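You operate a simulated robot arm through the tools that you are given. There is no shell and no other tool. Be economical: measure what you need, move in short steps, check, and stop when the job is done.

You run a simulated robot arm. Do the job below in one go: nothing can be reset, and whatever is moved stays where it is left.

TASK
Shut the socket lid.

It is judged by the outcome, as a careful person would: the job done as asked, and still so three seconds after it is handed in. It fails if anything else is knocked over, pushed out of place, dropped, spilled or broken. Lids that push on must go on centred and level and be pressed home; caps that screw on are set level and turned clockwise until they are tight.

THE ROBOT
A 6-joint arm with a two-finger parallel gripper, fixed in place. Base frame: the origin is at the foot of the arm, x ahead of it, y to its left, z up; the work surface is at about z = 0.031. Units: m, rad, N and s.
With the tool pointing down near the work surface it reaches from about 0.2 to 0.46 m from the base axis. Its first joint turns from -1.222 to 1.222 rad. Payload 1.9 kg.
The tool frame sits at the grasp point between the pads (the TCP): z along the fingers, y along the line on which they close. The tips reach 0.023 m beyond it. The gripper opens to 0.094 m. The fingers are 0.038 m wide and 0.01 m thick; the gripper's body (0.054 by 0.096 m) begins 0.039 m behind the TCP.
Orientation is that of the tool frame in the base frame, as [roll, pitch, yaw] about the fixed x, y, z axes, in that order (R = Rz(yaw) Ry(pitch) Rx(roll)). With the fingers straight down and closing along the base's y, the tool's x points along the base's -x, its y along +y and its z along -z.

THE INTERFACE
- The arm moves only by the tool jog_arm. Its argument "deltas" is a list of rows, each an object of numbers (a shift or turn left out is 0, a gripper value left out holds the last): "dx", "dy", "dz": the shift along the tool's x, y, z in m; "rx", "ry", "rz": the turn, a rotation vector about the tool's x, y, z in rad; "grip": the gripper command, from -1 (fully open) to 1 (shut), values between in proportion. In form: [{"dx": .., "dy": .., "dz": .., "rx": .., "ry": .., "rz": .., "grip": ..}, ...]. A call has 1 to 12 rows; each row is the pose to reach, as a shift and turn from the pose commanded when the call began, along the tool's axes at that moment. Rows are played at 5 a second. More than 0.05 m and 0.15 rad between two rows, or a gripper value outside its range, and nothing of the call is played. Where a pose cannot be reached the arm comes as near as it can. A force on the tool above 40 N (or 10 N above the force at the start of the call, whichever is more), or a blocked arm, ends the call early, and 0.2 s more pass. The fingers move at their own pace (about 0.108 m/s each) and stop on an object; they squeeze with about 22 N. The grip force told is the motor's: it shows also when the fingers shut on nothing. Time passes only in rows, and 0.2 s behind the last, so rows that repeat a pose let the fingers close. The reply holds the time, the measured pose of the TCP, the force on the tool along the base axes, the opening and the grip force, in the units named above and with some noise, and new pictures: "pictures" is both (left out), scene, wrist or none.
- Cameras (640 x 400 px; columns grow to the right, rows downward): "scene" is fixed at [0.0615, 0.3108, 0.4422]; the picture's right is [-0.72, -0.69, 0.00], its down [-0.29, 0.30, -0.91] and it looks along [0.63, -0.65, -0.42] (base axes); focal length 256 px, centre (320, 200). "wrist" rides on the gripper at [-0.039, 0, -0.044] in the tool frame; the picture's right is [0.00, -1.00, 0.00], its down [0.97, 0.00, -0.24] and it looks along [0.24, 0.00, 0.97] (tool axes); focal length 218 px, centre (320, 200).
- locate(camera, pixels): for up to 12 pixels [column, row] of the newest picture of that camera ("zoom" is the newest enlarged one), the place [x, y, z] in the base frame of the surface seen there, good to about 0.002 m. No time passes.
- close_up(camera, box): a new picture of the part [left, top, right, bottom] of that camera's present view, enlarged. No time passes.
- sign_off(): hands the job in; it is judged then, once.

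Go step by step. Measure first, check grasps and placings, and put right what went wrong. The budget is 60 turns and 120 pictures, counting those below and the enlarged ones. Unless the task says otherwise, let go and move clear before handing in, and close with one line.

The tools are called after ">>>" by a JSON object that holds its "op" and its "data". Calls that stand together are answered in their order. jog_arm: Moves the arm, as the interface text tells. Its arguments: {"type":"object","properties":{"deltas":{"type":"array","items":{"type":"object","properties":{"dx":{"type":"number"},"dy":{"type":"number"},"dz":{"type":"number"},"rx":{"type":"number"},"ry":{"type":"number"},"rz":{"type":"number"},"grip":{"type":"number"}}}},"pictures":{"type":"string","enum":["both","scene","wrist","none"]}},"required":["deltas"]} The other tools are called the same way: locate (camera, pixels) gives the place of the surface under pixels of a picture; close_up (camera, box) takes an enlarged picture of a part of a camera's view; sign_off () hands the job in.

At the start:

```text
clock: 0.0
eef_pos: [0.2555, 0.0676, 0.3558]
orientation: [3.141, 0.003, 3.141]
force: [0.1, 0.0, -0.2]
finger_gap: 0.0941
finger_force: 0.0
```

scene: 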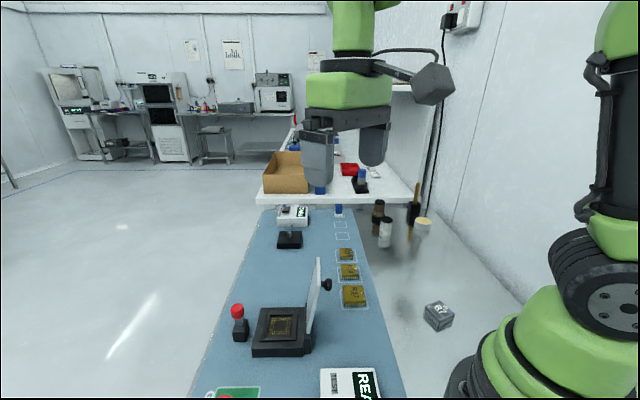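
wrist: 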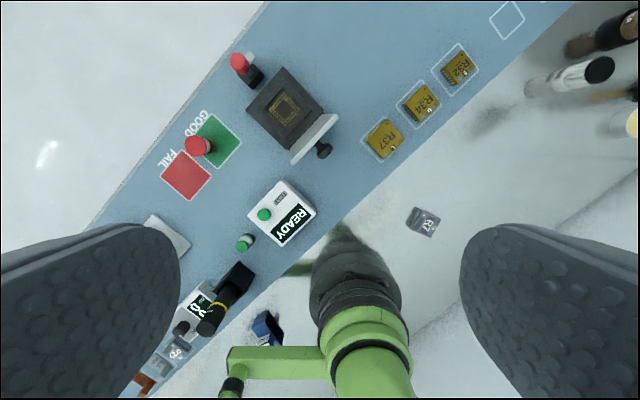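

The socket (scene ~285,330) has a lid standing open at about (315,290), with a knob at (327,285). I'll look closer and measure.

>>> {"op": "close_up", "data": {"camera": "scene", "box": [220, 240, 380, 370]}}

>>> {"op": "close_up", "data": {"camera": "wrist", "box": [220, 40, 380, 180]}}

>>> {"op": "locate", "data": {"camera": "scene", "pixels": [[318, 260], [305, 335], [313, 300], [327, 285], [262, 310], [252, 350], [303, 350], [280, 327], [239, 311], [353, 296], [317, 280]]}}

>>> {"op": "locate", "data": {"camera": "wrist", "pixels": [[284, 68], [248, 111], [283, 150], [325, 115], [335, 118], [294, 160], [323, 151], [285, 108], [315, 140], [238, 62], [312, 144]]}}

```text
3.08 times, centred on (300, 305) of scene
```

zoom: 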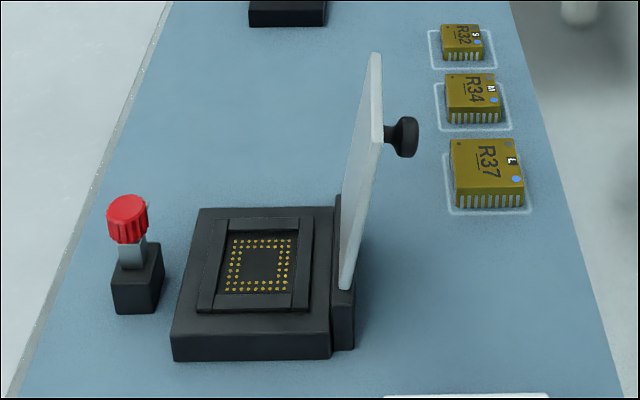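

```text
2.86 times, centred on (300, 110) of wrist
```

zoom: 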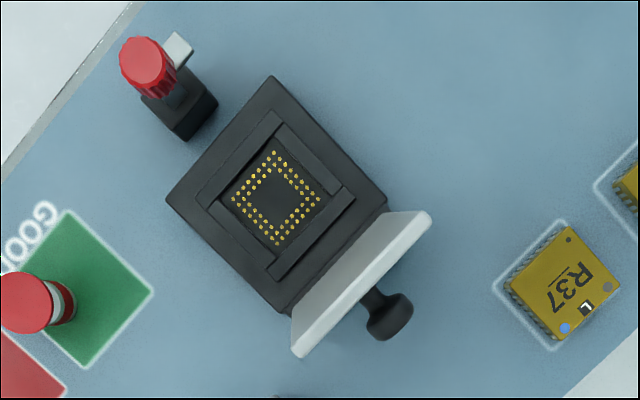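

```text
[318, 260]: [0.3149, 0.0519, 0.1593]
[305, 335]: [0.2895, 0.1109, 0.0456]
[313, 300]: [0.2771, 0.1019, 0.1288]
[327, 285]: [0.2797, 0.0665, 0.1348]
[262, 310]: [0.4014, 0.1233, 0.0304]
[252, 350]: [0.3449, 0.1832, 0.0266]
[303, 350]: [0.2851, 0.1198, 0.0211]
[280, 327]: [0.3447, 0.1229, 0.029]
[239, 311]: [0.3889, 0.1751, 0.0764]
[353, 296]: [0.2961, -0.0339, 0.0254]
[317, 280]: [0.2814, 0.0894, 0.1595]
```

```text
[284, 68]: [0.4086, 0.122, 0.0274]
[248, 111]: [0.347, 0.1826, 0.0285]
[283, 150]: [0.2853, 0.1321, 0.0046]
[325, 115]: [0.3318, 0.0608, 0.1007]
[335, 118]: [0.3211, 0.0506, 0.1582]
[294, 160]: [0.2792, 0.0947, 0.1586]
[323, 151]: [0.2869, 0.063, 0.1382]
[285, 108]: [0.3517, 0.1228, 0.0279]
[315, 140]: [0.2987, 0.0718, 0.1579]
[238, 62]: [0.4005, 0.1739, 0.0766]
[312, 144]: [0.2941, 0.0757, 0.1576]
```

The lid leans back about 13° past vertical with its top edge near (0.300, 0.073, 0.158), and the closing direction is about (+0.7, +0.7). I need to measure the hinge, the red-knobbed post at zoom (145,75) and the table level before moving.

>>> {"op": "locate", "data": {"camera": "zoom", "pixels": [[148, 65], [180, 50], [200, 115], [190, 135], [272, 78], [168, 200], [288, 312], [386, 205], [296, 350], [428, 218], [390, 325], [450, 120]]}}

>>> {"op": "close_up", "data": {"camera": "scene", "box": [225, 250, 345, 365]}}

```text
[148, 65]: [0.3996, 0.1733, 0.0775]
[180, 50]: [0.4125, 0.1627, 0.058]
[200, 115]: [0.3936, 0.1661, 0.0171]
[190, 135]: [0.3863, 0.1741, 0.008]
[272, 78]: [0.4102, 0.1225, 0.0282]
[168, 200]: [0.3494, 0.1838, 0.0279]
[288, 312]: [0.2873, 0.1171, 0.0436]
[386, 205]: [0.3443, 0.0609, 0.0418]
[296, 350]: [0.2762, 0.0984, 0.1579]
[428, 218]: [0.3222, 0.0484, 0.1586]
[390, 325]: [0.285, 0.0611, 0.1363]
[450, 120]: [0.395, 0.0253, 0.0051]
```

```text
3.48 times, centred on (285, 308) of scene
```

zoom: 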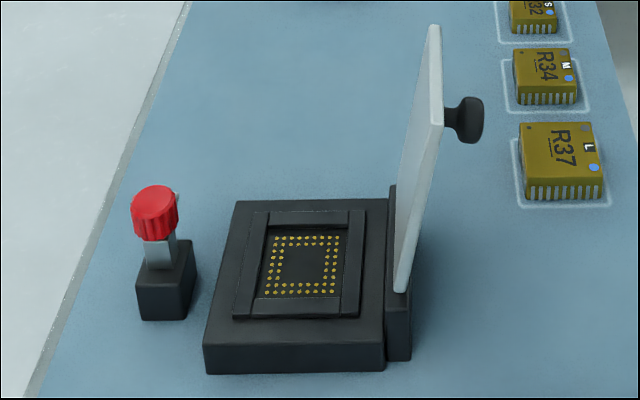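

The red-knobbed post is centred beyond the socket's far edge, so it may be a latch. I'll look at it closely.

>>> {"op": "close_up", "data": {"camera": "scene", "box": [225, 295, 265, 350]}}

>>> {"op": "close_up", "data": {"camera": "wrist", "box": [222, 42, 282, 82]}}

```text
7.27 times, centred on (245, 322) of scene
```

zoom: 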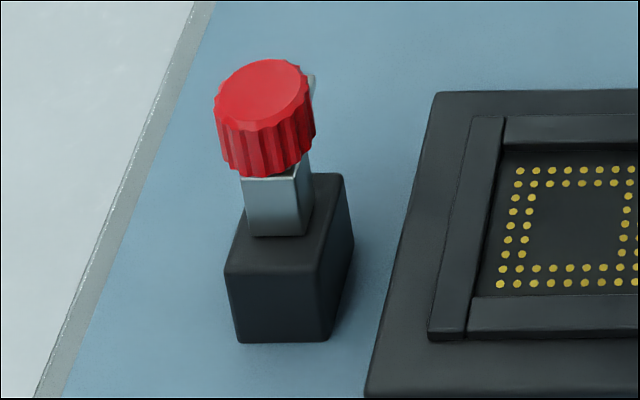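

```text
10.00 times, centred on (252, 62) of wrist
```

zoom: 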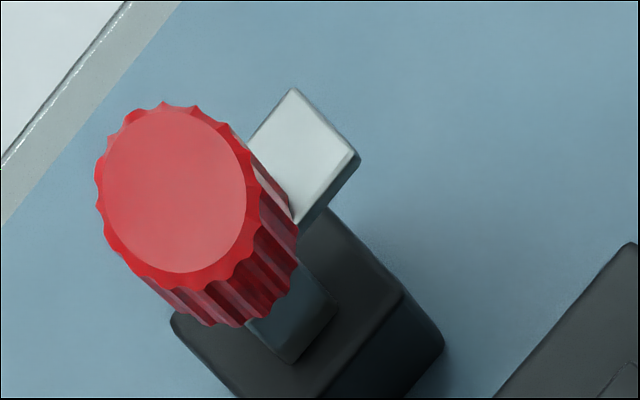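

It is a turn-latch: its metal bar is swung aside, parallel to the hinge line. I'll turn the gripper 45° so it closes along the hinge line, hover above the lid's knob, and look again.

>>> {"op": "jog_arm", "data": {"deltas": [{"dx": -0.004, "dy": -0.002, "dz": 0.018, "rz": -0.131}, {"dx": -0.008, "dy": -0.004, "dz": 0.036, "rz": -0.262}, {"dx": -0.012, "dy": -0.006, "dz": 0.054, "rz": -0.393}, {"dx": -0.016, "dy": -0.008, "dz": 0.072, "rz": -0.524}, {"dx": -0.02, "dy": -0.01, "dz": 0.09, "rz": -0.654}, {"dx": -0.0225, "dy": -0.0106, "dz": 0.1, "rz": -0.785}, {"dx": -0.0225, "dy": -0.0106, "dz": 0.1, "rz": -0.785}]}}

```text
clock: 1.6
eef_pos: [0.2774, 0.0553, 0.2566]
orientation: [3.141, 0.002, -2.354]
force: [-0.6, -0.2, -0.3]
finger_gap: 0.094
finger_force: 0.1
```

scene: 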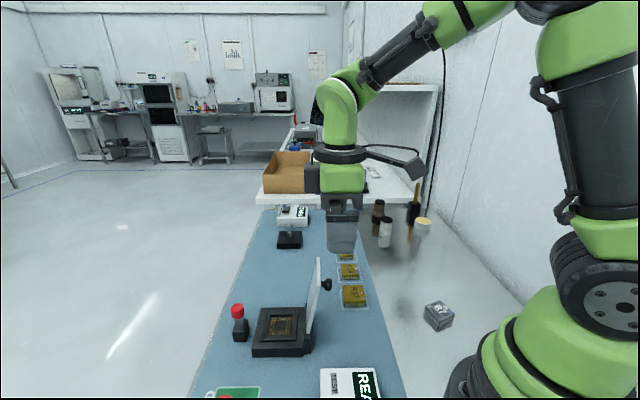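
wrist: 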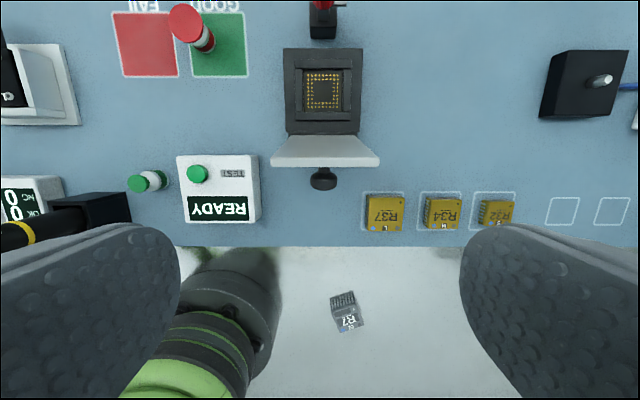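

>>> {"op": "close_up", "data": {"camera": "wrist", "box": [260, 110, 390, 200]}}

>>> {"op": "locate", "data": {"camera": "wrist", "pixels": [[323, 172], [312, 180], [334, 180], [323, 186], [323, 180], [272, 165], [380, 163], [325, 163], [325, 140], [325, 57]]}}

```text
4.44 times, centred on (325, 155) of wrist
```

zoom: 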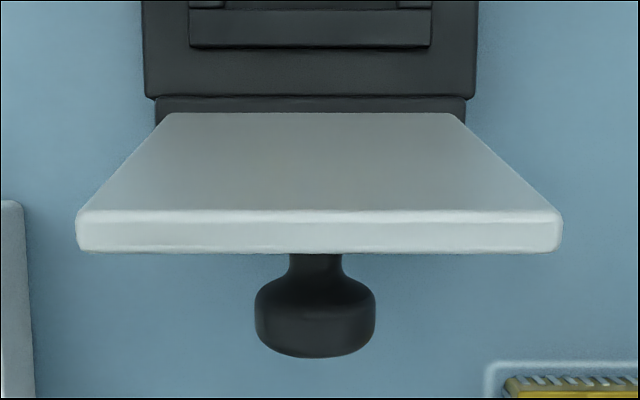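

```text
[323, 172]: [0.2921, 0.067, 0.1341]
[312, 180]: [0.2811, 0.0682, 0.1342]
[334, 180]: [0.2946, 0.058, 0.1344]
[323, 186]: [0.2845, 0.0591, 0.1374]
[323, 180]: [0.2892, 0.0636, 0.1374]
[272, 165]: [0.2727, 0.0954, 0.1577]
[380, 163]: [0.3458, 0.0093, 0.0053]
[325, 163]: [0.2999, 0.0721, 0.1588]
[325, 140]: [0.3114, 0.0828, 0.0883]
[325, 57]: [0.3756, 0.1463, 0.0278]
```

The knob head is centred near (0.287, 0.0615, 0.128), about 19 mm wide. I'll lower the open fingers so they straddle it near the tips, set back slightly from the lid.

>>> {"op": "jog_arm", "data": {"deltas": [{"dx": -0.003, "dy": -0.002, "dz": 0.03}, {"dx": -0.003, "dy": -0.0024, "dz": 0.06}, {"dx": -0.003, "dy": -0.0024, "dz": 0.085}, {"dx": -0.003, "dy": -0.0024, "dz": 0.105}, {"dx": -0.003, "dy": -0.0024, "dz": 0.1155}, {"dx": -0.003, "dy": -0.0024, "dz": 0.1155}]}}

>>> {"op": "close_up", "data": {"camera": "scene", "box": [240, 220, 400, 350]}}

```text
clock: 3.0
eef_pos: [0.2809, 0.0572, 0.1409]
orientation: [3.14, 0.002, -2.358]
force: [0.1, -0.3, -0.2]
finger_gap: 0.0939
finger_force: 0.0
```

scene: 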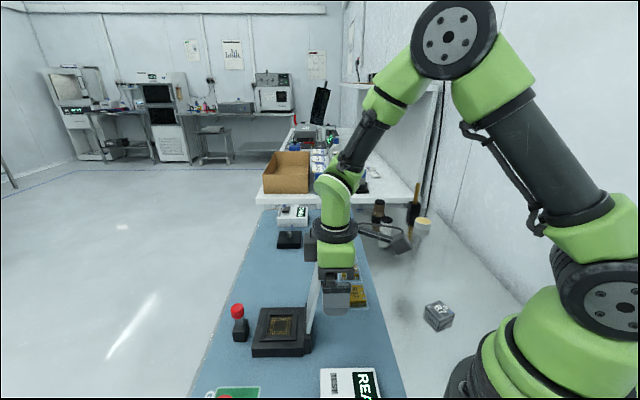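
wrist: 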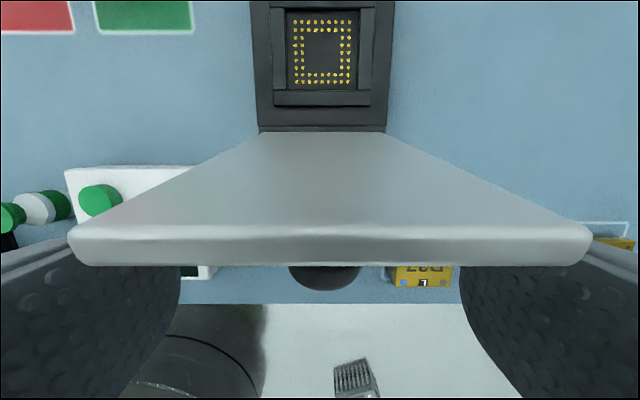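

```text
3.08 times, centred on (320, 285) of scene
```

zoom: 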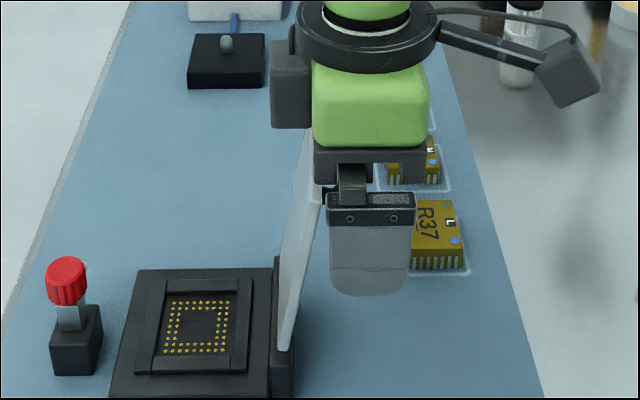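

The fingers straddle the knob (wrist 325,275) and clear the lid. Now I'll close on it.

>>> {"op": "jog_arm", "data": {"deltas": [{"grip": 1}, {"grip": 1}, {"grip": 1}, {"grip": 1}]}}

>>> {"op": "close_up", "data": {"camera": "scene", "box": [240, 220, 400, 350]}}

```text
clock: 4.0
eef_pos: [0.2819, 0.0565, 0.1417]
orientation: [-3.14, 0.007, -2.355]
force: [23.8, -24.4, -9.8]
finger_gap: 0.0206
finger_force: 44.8
```

scene: 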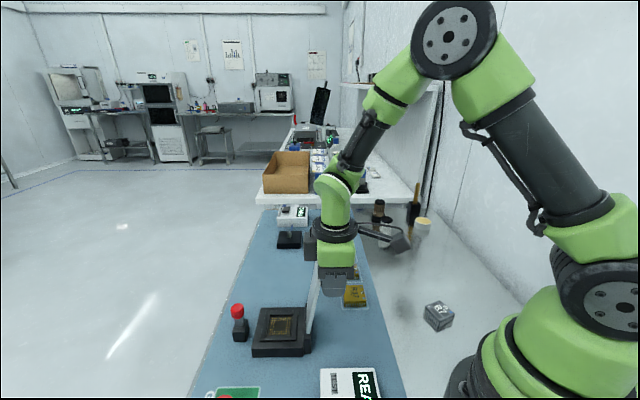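
wrist: 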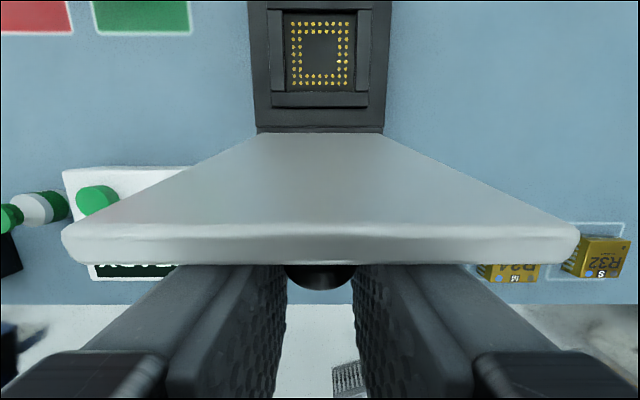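

```text
3.08 times, centred on (320, 285) of scene
```

zoom: 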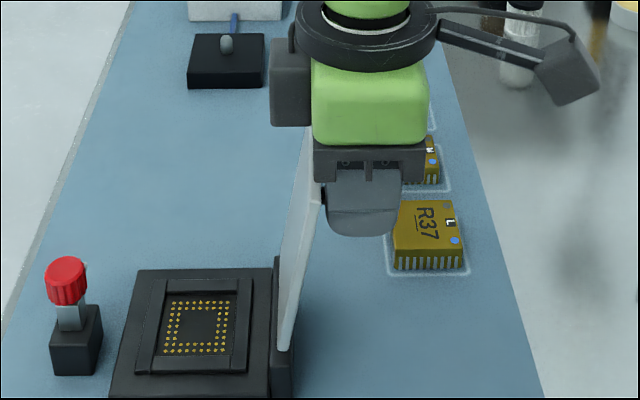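

The knob is gripped (gap 20.6 mm), but there is a side load of about 34 N along the hinge line. I'll shift slightly to relieve it.

>>> {"op": "jog_arm", "data": {"deltas": [{"dy": -0.0008}, {"dy": -0.0015}], "pictures": "none"}}

```text
clock: 4.6
eef_pos: [0.2824, 0.0569, 0.1411]
orientation: [3.141, 0.003, -2.359]
force: [-1.0, -10.3, 20.9]
finger_gap: 0.0208
finger_force: 44.5
```

The side load is mostly gone. I'll start the closing arc around the hinge (radius about 0.091 m) in small steps.

>>> {"op": "jog_arm", "data": {"deltas": [{"dx": -0.003, "dz": -0.0012}, {"dx": -0.0059, "dz": -0.0024}, {"dx": -0.0089, "dz": -0.0035}, {"dx": -0.0119, "dz": -0.0044}]}}

```text
clock: 5.6
eef_pos: [0.2905, 0.0631, 0.1435]
orientation: [-3.14, 0.002, -2.355]
force: [11.3, -31.1, -5.8]
finger_gap: 0.0209
finger_force: 45.4
```

scene: 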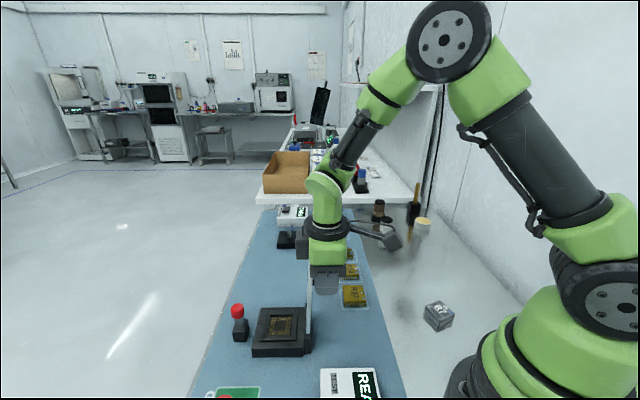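
wrist: 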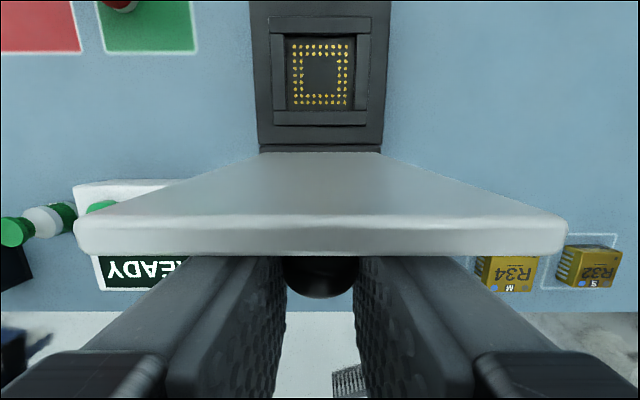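

The lid is following (now near vertical in the scene view at 310,290). I'll continue with a small lateral correction.

>>> {"op": "jog_arm", "data": {"deltas": [{"dx": -0.003, "dy": -0.001, "dz": -0.0008}, {"dx": -0.0062, "dy": -0.001, "dz": -0.0015}, {"dx": -0.0093, "dy": -0.001, "dz": -0.0021}, {"dx": -0.0124, "dy": -0.001, "dz": -0.0026}, {"dx": -0.0156, "dy": -0.001, "dz": -0.003}, {"dx": -0.0188, "dy": -0.001, "dz": -0.0033}, {"dx": -0.022, "dy": -0.001, "dz": -0.0035}, {"dx": -0.0251, "dy": -0.001, "dz": -0.0035}]}}

```text
clock: 7.4
eef_pos: [0.308, 0.0806, 0.1461]
orientation: [3.138, -0.002, -2.356]
force: [-19.6, -5.3, 5.6]
finger_gap: 0.0214
finger_force: 45.3
```

scene: 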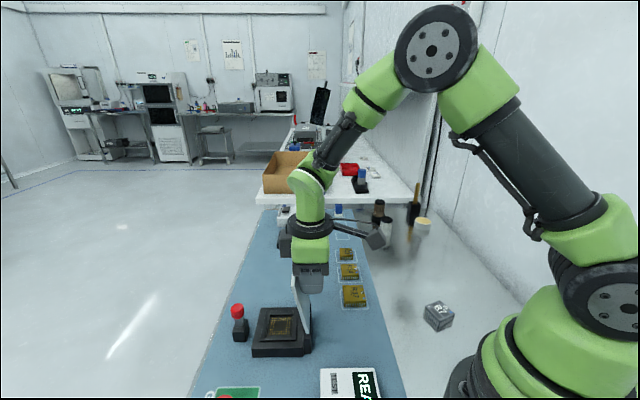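
wrist: 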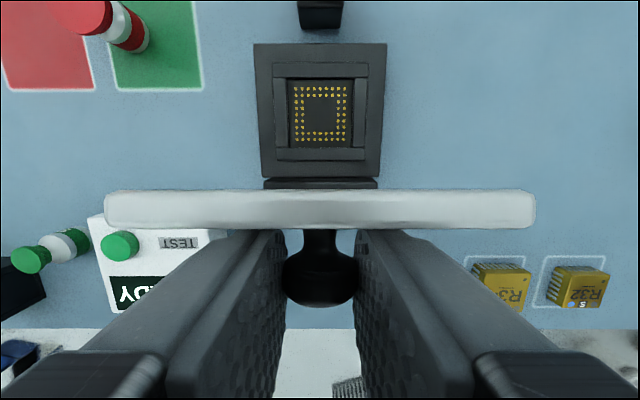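

The lid is now tipped forward past vertical with the grip holding. I'll continue along the arc, now going downward.

>>> {"op": "jog_arm", "data": {"deltas": [{"dx": -0.004, "dz": 0.0001}, {"dx": -0.0079, "dz": 0.0003}, {"dx": -0.0119, "dz": 0.0008}, {"dx": -0.0158, "dz": 0.0014}, {"dx": -0.0197, "dz": 0.0022}, {"dx": -0.0236, "dz": 0.0031}, {"dx": -0.0274, "dz": 0.0042}, {"dx": -0.0311, "dz": 0.0055}, {"dx": -0.0348, "dz": 0.007}, {"dx": -0.0385, "dz": 0.0085}]}}

>>> {"op": "close_up", "data": {"camera": "scene", "box": [220, 220, 380, 360]}}

```text
clock: 9.6
eef_pos: [0.3352, 0.1077, 0.1396]
orientation: [3.139, -0.001, -2.357]
force: [-22.2, -0.9, 3.4]
finger_gap: 0.021
finger_force: 45.0
```

scene: 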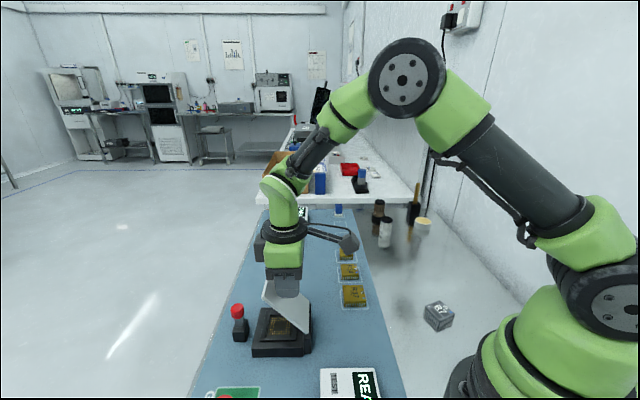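
wrist: 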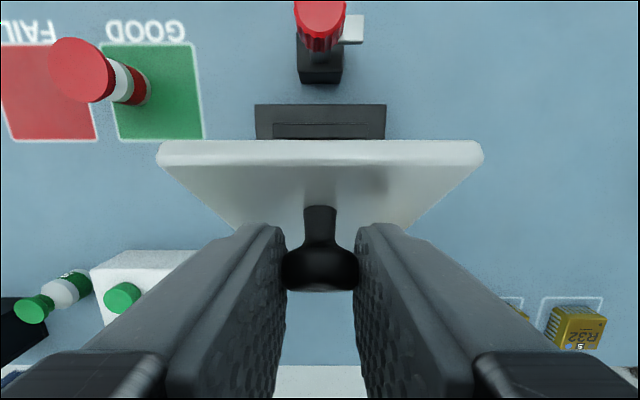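

```text
2.86 times, centred on (300, 290) of scene
```

zoom: 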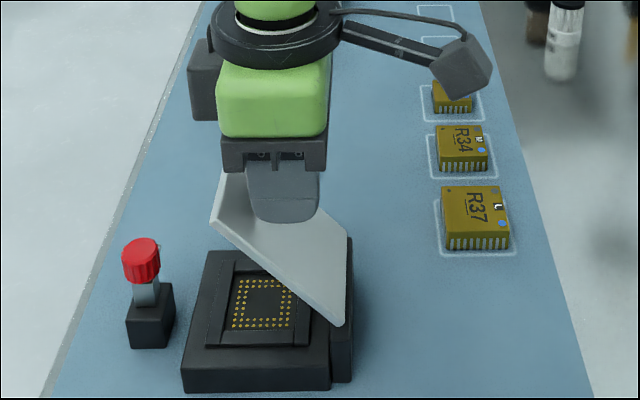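

The lid is about halfway down and the grip is steady. I'll continue down the arc.

>>> {"op": "jog_arm", "data": {"deltas": [{"dx": -0.0035, "dz": 0.0018}, {"dx": -0.007, "dz": 0.0037}, {"dx": -0.0104, "dz": 0.0058}, {"dx": -0.0137, "dz": 0.008}, {"dx": -0.0169, "dz": 0.0104}, {"dx": -0.02, "dz": 0.0128}, {"dx": -0.0229, "dz": 0.0155}, {"dx": -0.0258, "dz": 0.0182}, {"dx": -0.0285, "dz": 0.0211}, {"dx": -0.0312, "dz": 0.024}]}}

>>> {"op": "close_up", "data": {"camera": "scene", "box": [200, 230, 340, 360]}}

```text
clock: 11.8
eef_pos: [0.3562, 0.1297, 0.1161]
orientation: [3.139, -0.003, -2.358]
force: [-24.6, 5.8, 6.7]
finger_gap: 0.021
finger_force: 44.4
```

scene: 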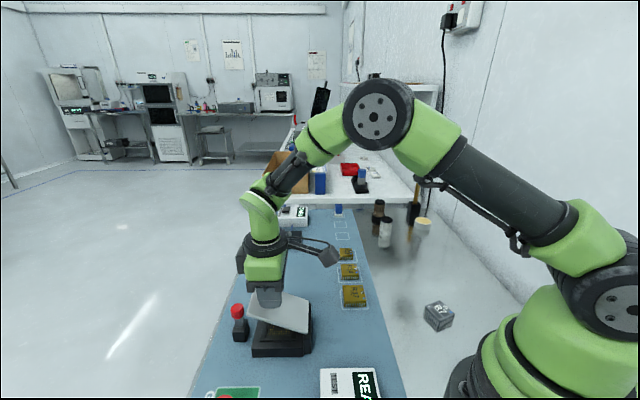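
wrist: 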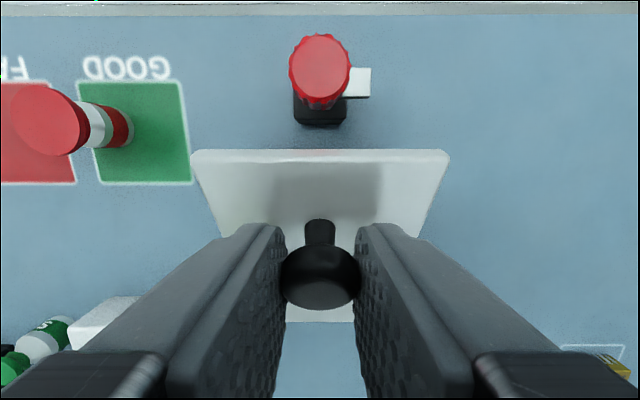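

```text
3.08 times, centred on (270, 295) of scene
```

zoom: 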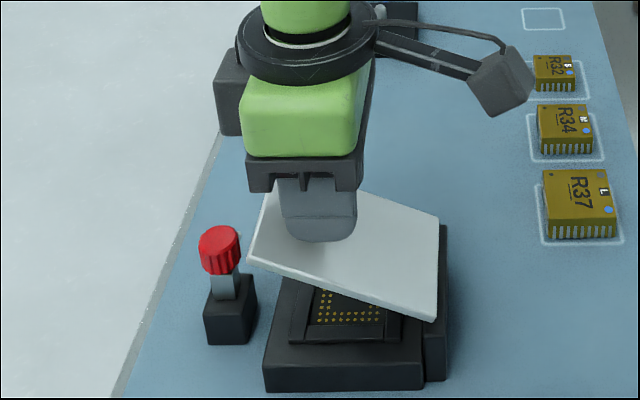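

The lid is about 25–30° above closed. I'll check clearance between the lid's free edge (zoom 250,262) and the red latch knob before the final stretch.

>>> {"op": "locate", "data": {"camera": "wrist", "pixels": [[320, 157], [320, 60], [320, 95], [365, 80], [318, 270], [200, 155], [440, 155], [320, 230], [352, 105], [320, 118], [360, 97]]}}

```text
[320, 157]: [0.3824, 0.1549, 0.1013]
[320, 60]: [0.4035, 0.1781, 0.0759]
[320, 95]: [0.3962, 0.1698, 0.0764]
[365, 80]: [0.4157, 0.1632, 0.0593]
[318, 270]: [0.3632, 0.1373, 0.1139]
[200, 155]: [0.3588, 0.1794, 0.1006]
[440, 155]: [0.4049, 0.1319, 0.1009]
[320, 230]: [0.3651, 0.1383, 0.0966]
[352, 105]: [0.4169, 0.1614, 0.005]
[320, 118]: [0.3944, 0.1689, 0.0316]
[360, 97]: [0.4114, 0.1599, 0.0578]
```

The lid edge radius is about 0.112, and the latch post's near face is at about 0.115–0.117 from the hinge, so the lid clears it by a few mm as designed. I'll go on to about 8° from shut and check.

>>> {"op": "jog_arm", "data": {"deltas": [{"dx": -0.0024, "dz": 0.0031}, {"dx": -0.0048, "dz": 0.0063}, {"dx": -0.007, "dz": 0.0096}, {"dx": -0.0091, "dz": 0.013}, {"dx": -0.011, "dz": 0.0165}, {"dx": -0.0128, "dz": 0.02}, {"dx": -0.0144, "dz": 0.0237}, {"dx": -0.0158, "dz": 0.0274}]}}

>>> {"op": "close_up", "data": {"camera": "scene", "box": [200, 250, 330, 365]}}

```text
clock: 13.6
eef_pos: [0.3697, 0.1434, 0.0885]
orientation: [3.139, 0.001, -2.358]
force: [-23.1, 16.8, 13.8]
finger_gap: 0.0208
finger_force: 44.9
```

scene: 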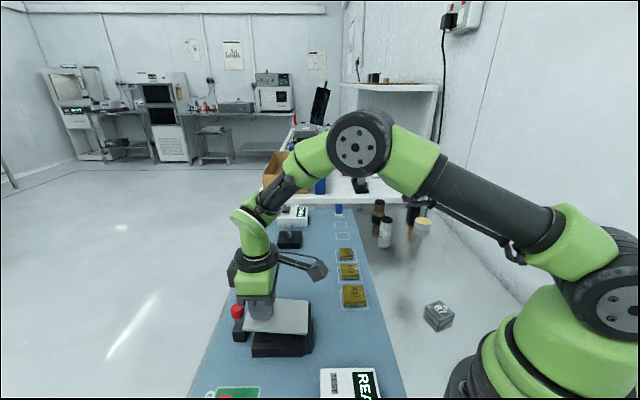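
wrist: 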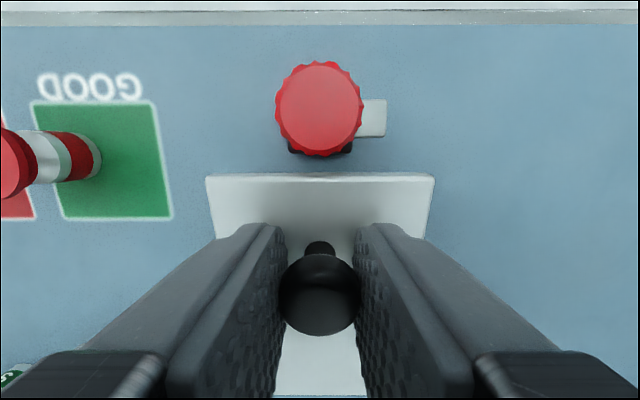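

```text
3.48 times, centred on (265, 308) of scene
```

zoom: 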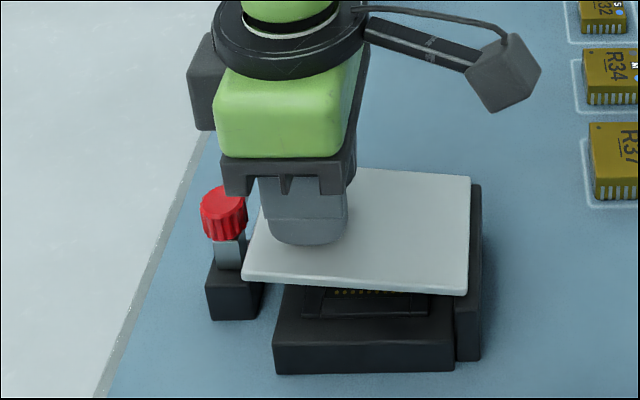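

Nearly shut; I'll measure the lid edge against the post and the remaining angle.

>>> {"op": "locate", "data": {"camera": "wrist", "pixels": [[320, 176], [320, 182], [215, 180], [425, 180], [320, 150], [320, 385], [300, 385], [320, 310], [375, 118], [340, 155]]}}

```text
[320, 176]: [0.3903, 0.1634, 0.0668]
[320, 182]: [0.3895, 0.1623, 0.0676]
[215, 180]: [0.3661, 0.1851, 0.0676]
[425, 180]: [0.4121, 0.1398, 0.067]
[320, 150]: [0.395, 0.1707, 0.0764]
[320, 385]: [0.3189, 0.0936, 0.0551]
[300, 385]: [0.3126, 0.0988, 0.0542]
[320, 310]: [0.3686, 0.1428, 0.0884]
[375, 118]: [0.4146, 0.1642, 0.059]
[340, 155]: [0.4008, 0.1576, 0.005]
```

About 7° remain, and the free edge is about 8 mm short of the red cap. I'll lower the last ~13 mm.

>>> {"op": "jog_arm", "data": {"deltas": [{"dx": -0.0012, "dz": 0.004}, {"dx": -0.002, "dz": 0.007}, {"dx": -0.0028, "dz": 0.01}, {"dx": -0.003, "dz": 0.012}, {"dx": -0.003, "dz": 0.0135}]}}

>>> {"op": "close_up", "data": {"camera": "scene", "box": [200, 250, 330, 365]}}

>>> {"op": "locate", "data": {"camera": "wrist", "pixels": [[320, 190], [320, 195], [225, 192], [415, 192], [320, 385], [300, 385]]}}

```text
clock: 14.8
eef_pos: [0.3714, 0.1441, 0.077]
orientation: [3.14, 0.0, -2.356]
force: [-21.9, 22.6, 25.9]
finger_gap: 0.0212
finger_force: 45.2
```

scene: 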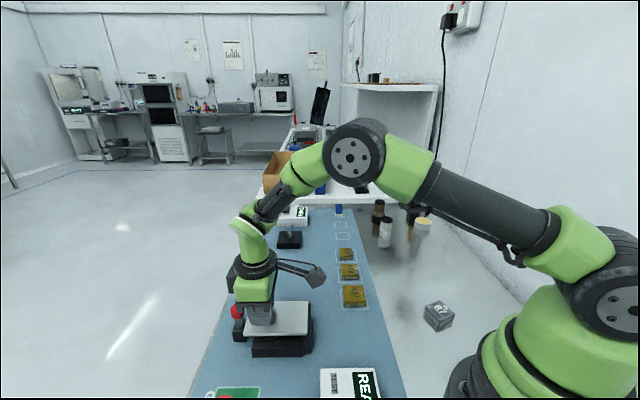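
wrist: 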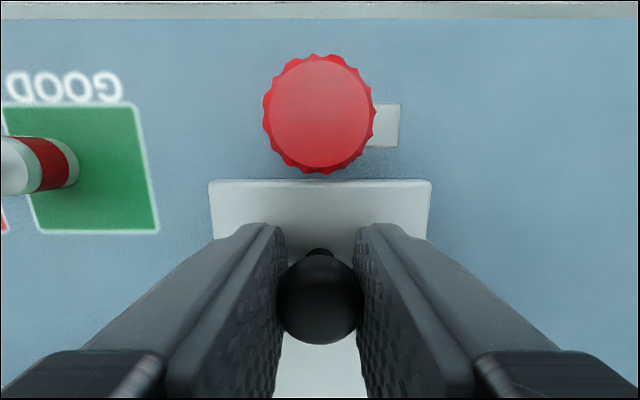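

```text
3.48 times, centred on (265, 308) of scene
```

zoom: 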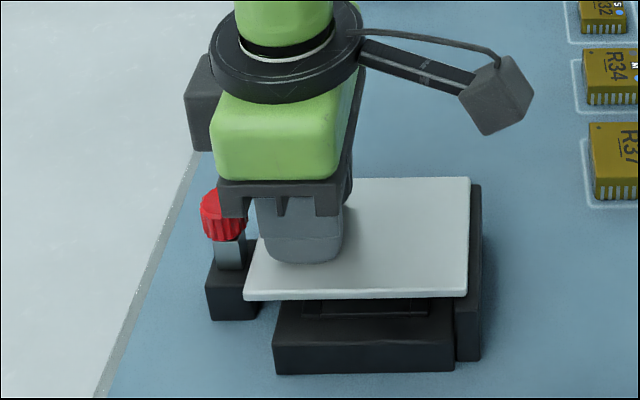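

```text
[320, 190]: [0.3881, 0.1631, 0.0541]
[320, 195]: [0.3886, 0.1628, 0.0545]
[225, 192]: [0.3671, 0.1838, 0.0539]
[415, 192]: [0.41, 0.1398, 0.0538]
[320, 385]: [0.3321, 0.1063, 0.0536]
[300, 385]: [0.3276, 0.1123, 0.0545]
```

The lid now reads level at z≈0.054 at both ends, with a 26 N upward reaction, so it's seated. I'll release without moving and see whether it stays.

>>> {"op": "jog_arm", "data": {"deltas": [{"grip": 0.3}, {"grip": 0.3}, {"grip": 0.3}, {"grip": 0.3}]}}

>>> {"op": "locate", "data": {"camera": "wrist", "pixels": [[320, 195], [225, 192], [415, 192], [320, 385]]}}

```text
clock: 15.8
eef_pos: [0.3717, 0.1434, 0.0752]
orientation: [-3.141, 0.004, -2.357]
force: [5.3, -4.8, 18.4]
finger_gap: 0.0302
finger_force: 0.0
```

scene: 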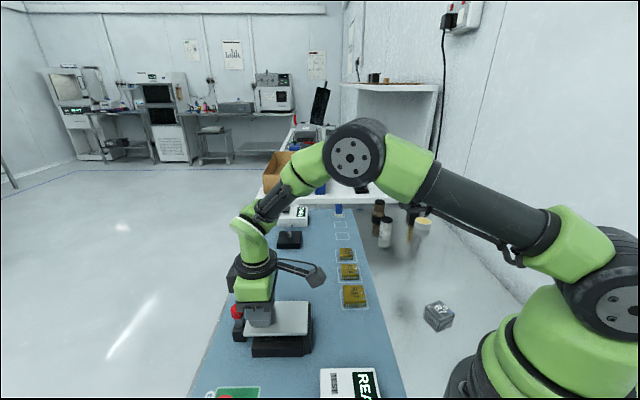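
wrist: 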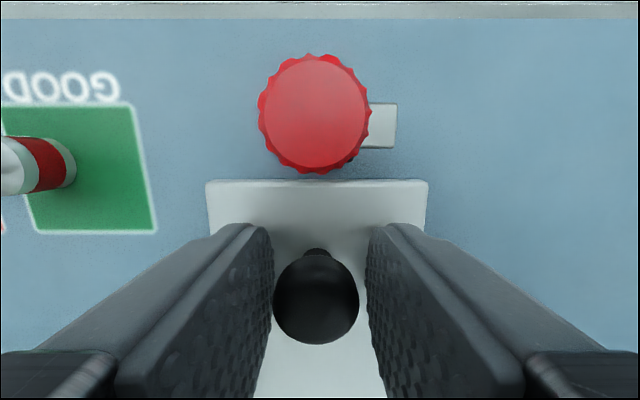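

```text
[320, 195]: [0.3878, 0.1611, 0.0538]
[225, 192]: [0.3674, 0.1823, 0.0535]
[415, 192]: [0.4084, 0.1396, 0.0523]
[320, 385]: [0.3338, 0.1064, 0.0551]
```

The tips are still resting on the lid (18 N). I'll rise slowly, keeping the knob caged, to see if the lid springs up.

>>> {"op": "jog_arm", "data": {"deltas": [{"dz": -0.004}, {"dz": -0.008}, {"dz": -0.012}, {"dz": -0.016}, {"dz": -0.02}, {"dz": -0.02}, {"dz": -0.02}]}}

>>> {"op": "close_up", "data": {"camera": "scene", "box": [200, 250, 330, 365]}}

```text
clock: 17.4
eef_pos: [0.3732, 0.1432, 0.0946]
orientation: [-3.141, 0.003, -2.356]
force: [-0.1, -0.4, 1.0]
finger_gap: 0.0329
finger_force: 0.0
```

scene: 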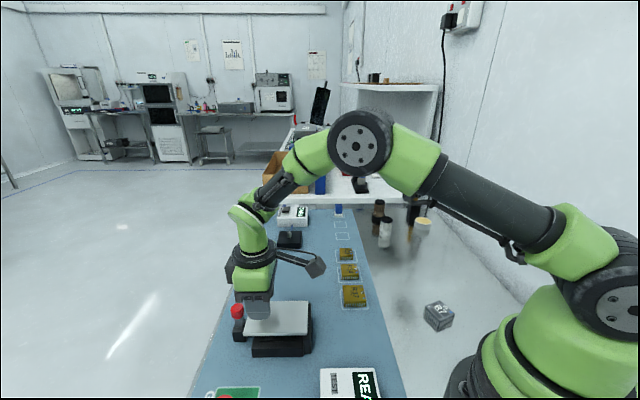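
wrist: 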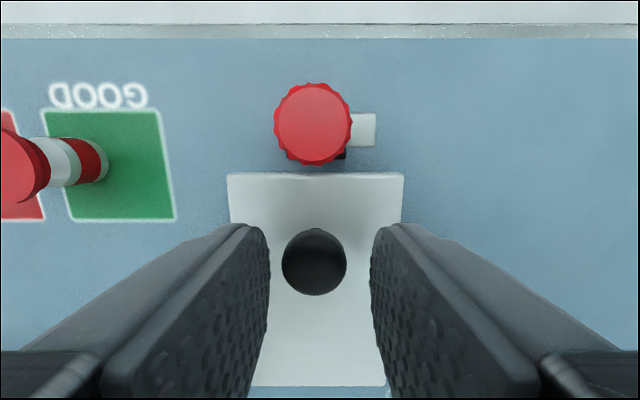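

```text
3.48 times, centred on (265, 308) of scene
```

zoom: 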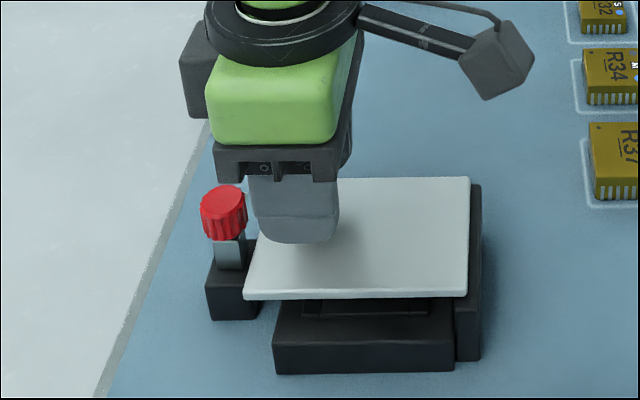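

With the fingers off, the lid stays flat and shut. I'll rise well clear and verify once more.

>>> {"op": "jog_arm", "data": {"deltas": [{"dz": -0.03}, {"dz": -0.06}, {"dz": -0.1}, {"dx": 0.03, "dz": -0.13}, {"dx": 0.06, "dz": -0.15}, {"dx": 0.06, "dz": -0.15}, {"dx": 0.06, "dz": -0.15}]}}

>>> {"op": "close_up", "data": {"camera": "scene", "box": [210, 270, 330, 365]}}

>>> {"op": "close_up", "data": {"camera": "wrist", "box": [240, 20, 400, 180]}}

```text
clock: 19.0
eef_pos: [0.3299, 0.0998, 0.244]
orientation: [3.141, 0.0, -2.356]
force: [0.3, -0.4, 0.9]
finger_gap: 0.033
finger_force: 0.0
```

scene: 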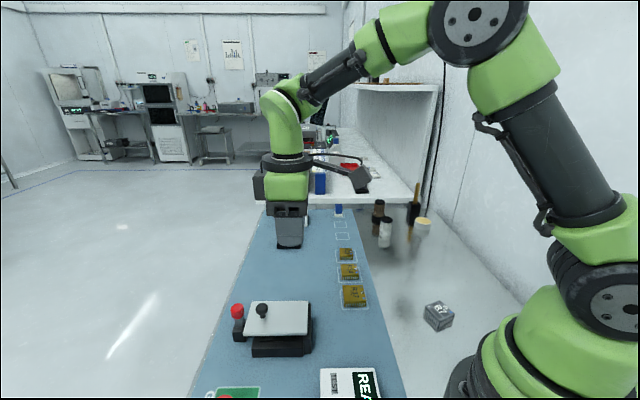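
wrist: 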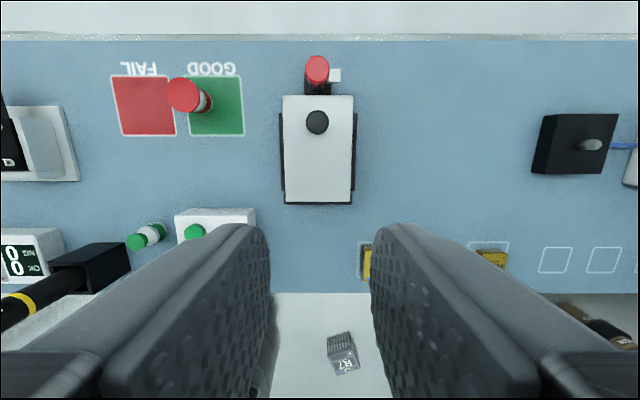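

```text
4.21 times, centred on (270, 318) of scene
```

zoom: 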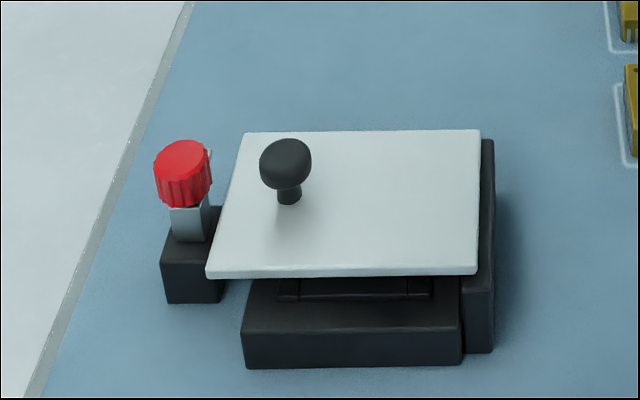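

```text
2.50 times, centred on (320, 100) of wrist
```

zoom: 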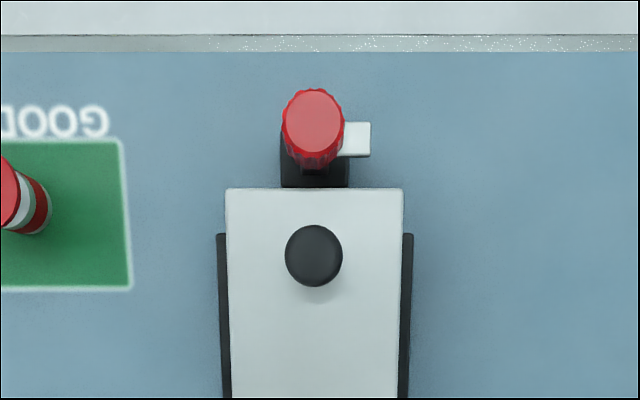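

The lid looks flat and square over the socket, and the arm is clear. I'll check that it's level now that nothing is touching it.

>>> {"op": "locate", "data": {"camera": "wrist", "pixels": [[290, 102], [347, 102], [290, 195], [347, 195], [318, 160], [335, 75]]}}

>>> {"op": "close_up", "data": {"camera": "scene", "box": [245, 325, 320, 362]}}

```text
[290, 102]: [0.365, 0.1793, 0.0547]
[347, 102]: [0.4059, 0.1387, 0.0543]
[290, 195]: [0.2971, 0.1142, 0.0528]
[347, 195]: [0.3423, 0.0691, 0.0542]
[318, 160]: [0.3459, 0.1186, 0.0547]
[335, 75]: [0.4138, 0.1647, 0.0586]
```

```text
8.53 times, centred on (282, 344) of scene
```

zoom: 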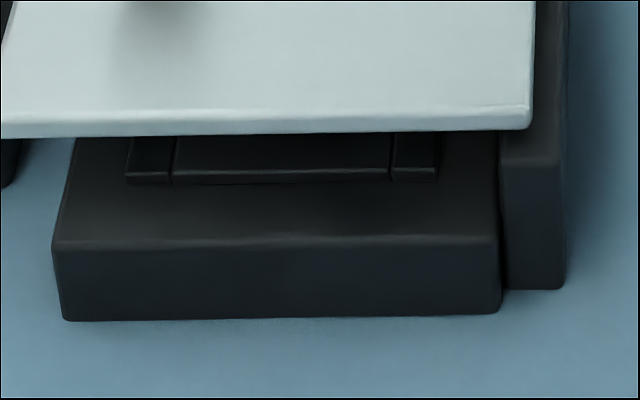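

The lid reads level at z≈0.054 at all four corners and has stayed down since release. The latch, which the task didn't mention, is as I found it, so I'm handing in.

>>> {"op": "sign_off", "data": {}}

```text
The job is handed in.
```

The socket lid is shut and level, and it stayed down after release. The gripper is clear, nothing else was disturbed, and I left the red turn-latch open because you didn't ask for it to be turned.
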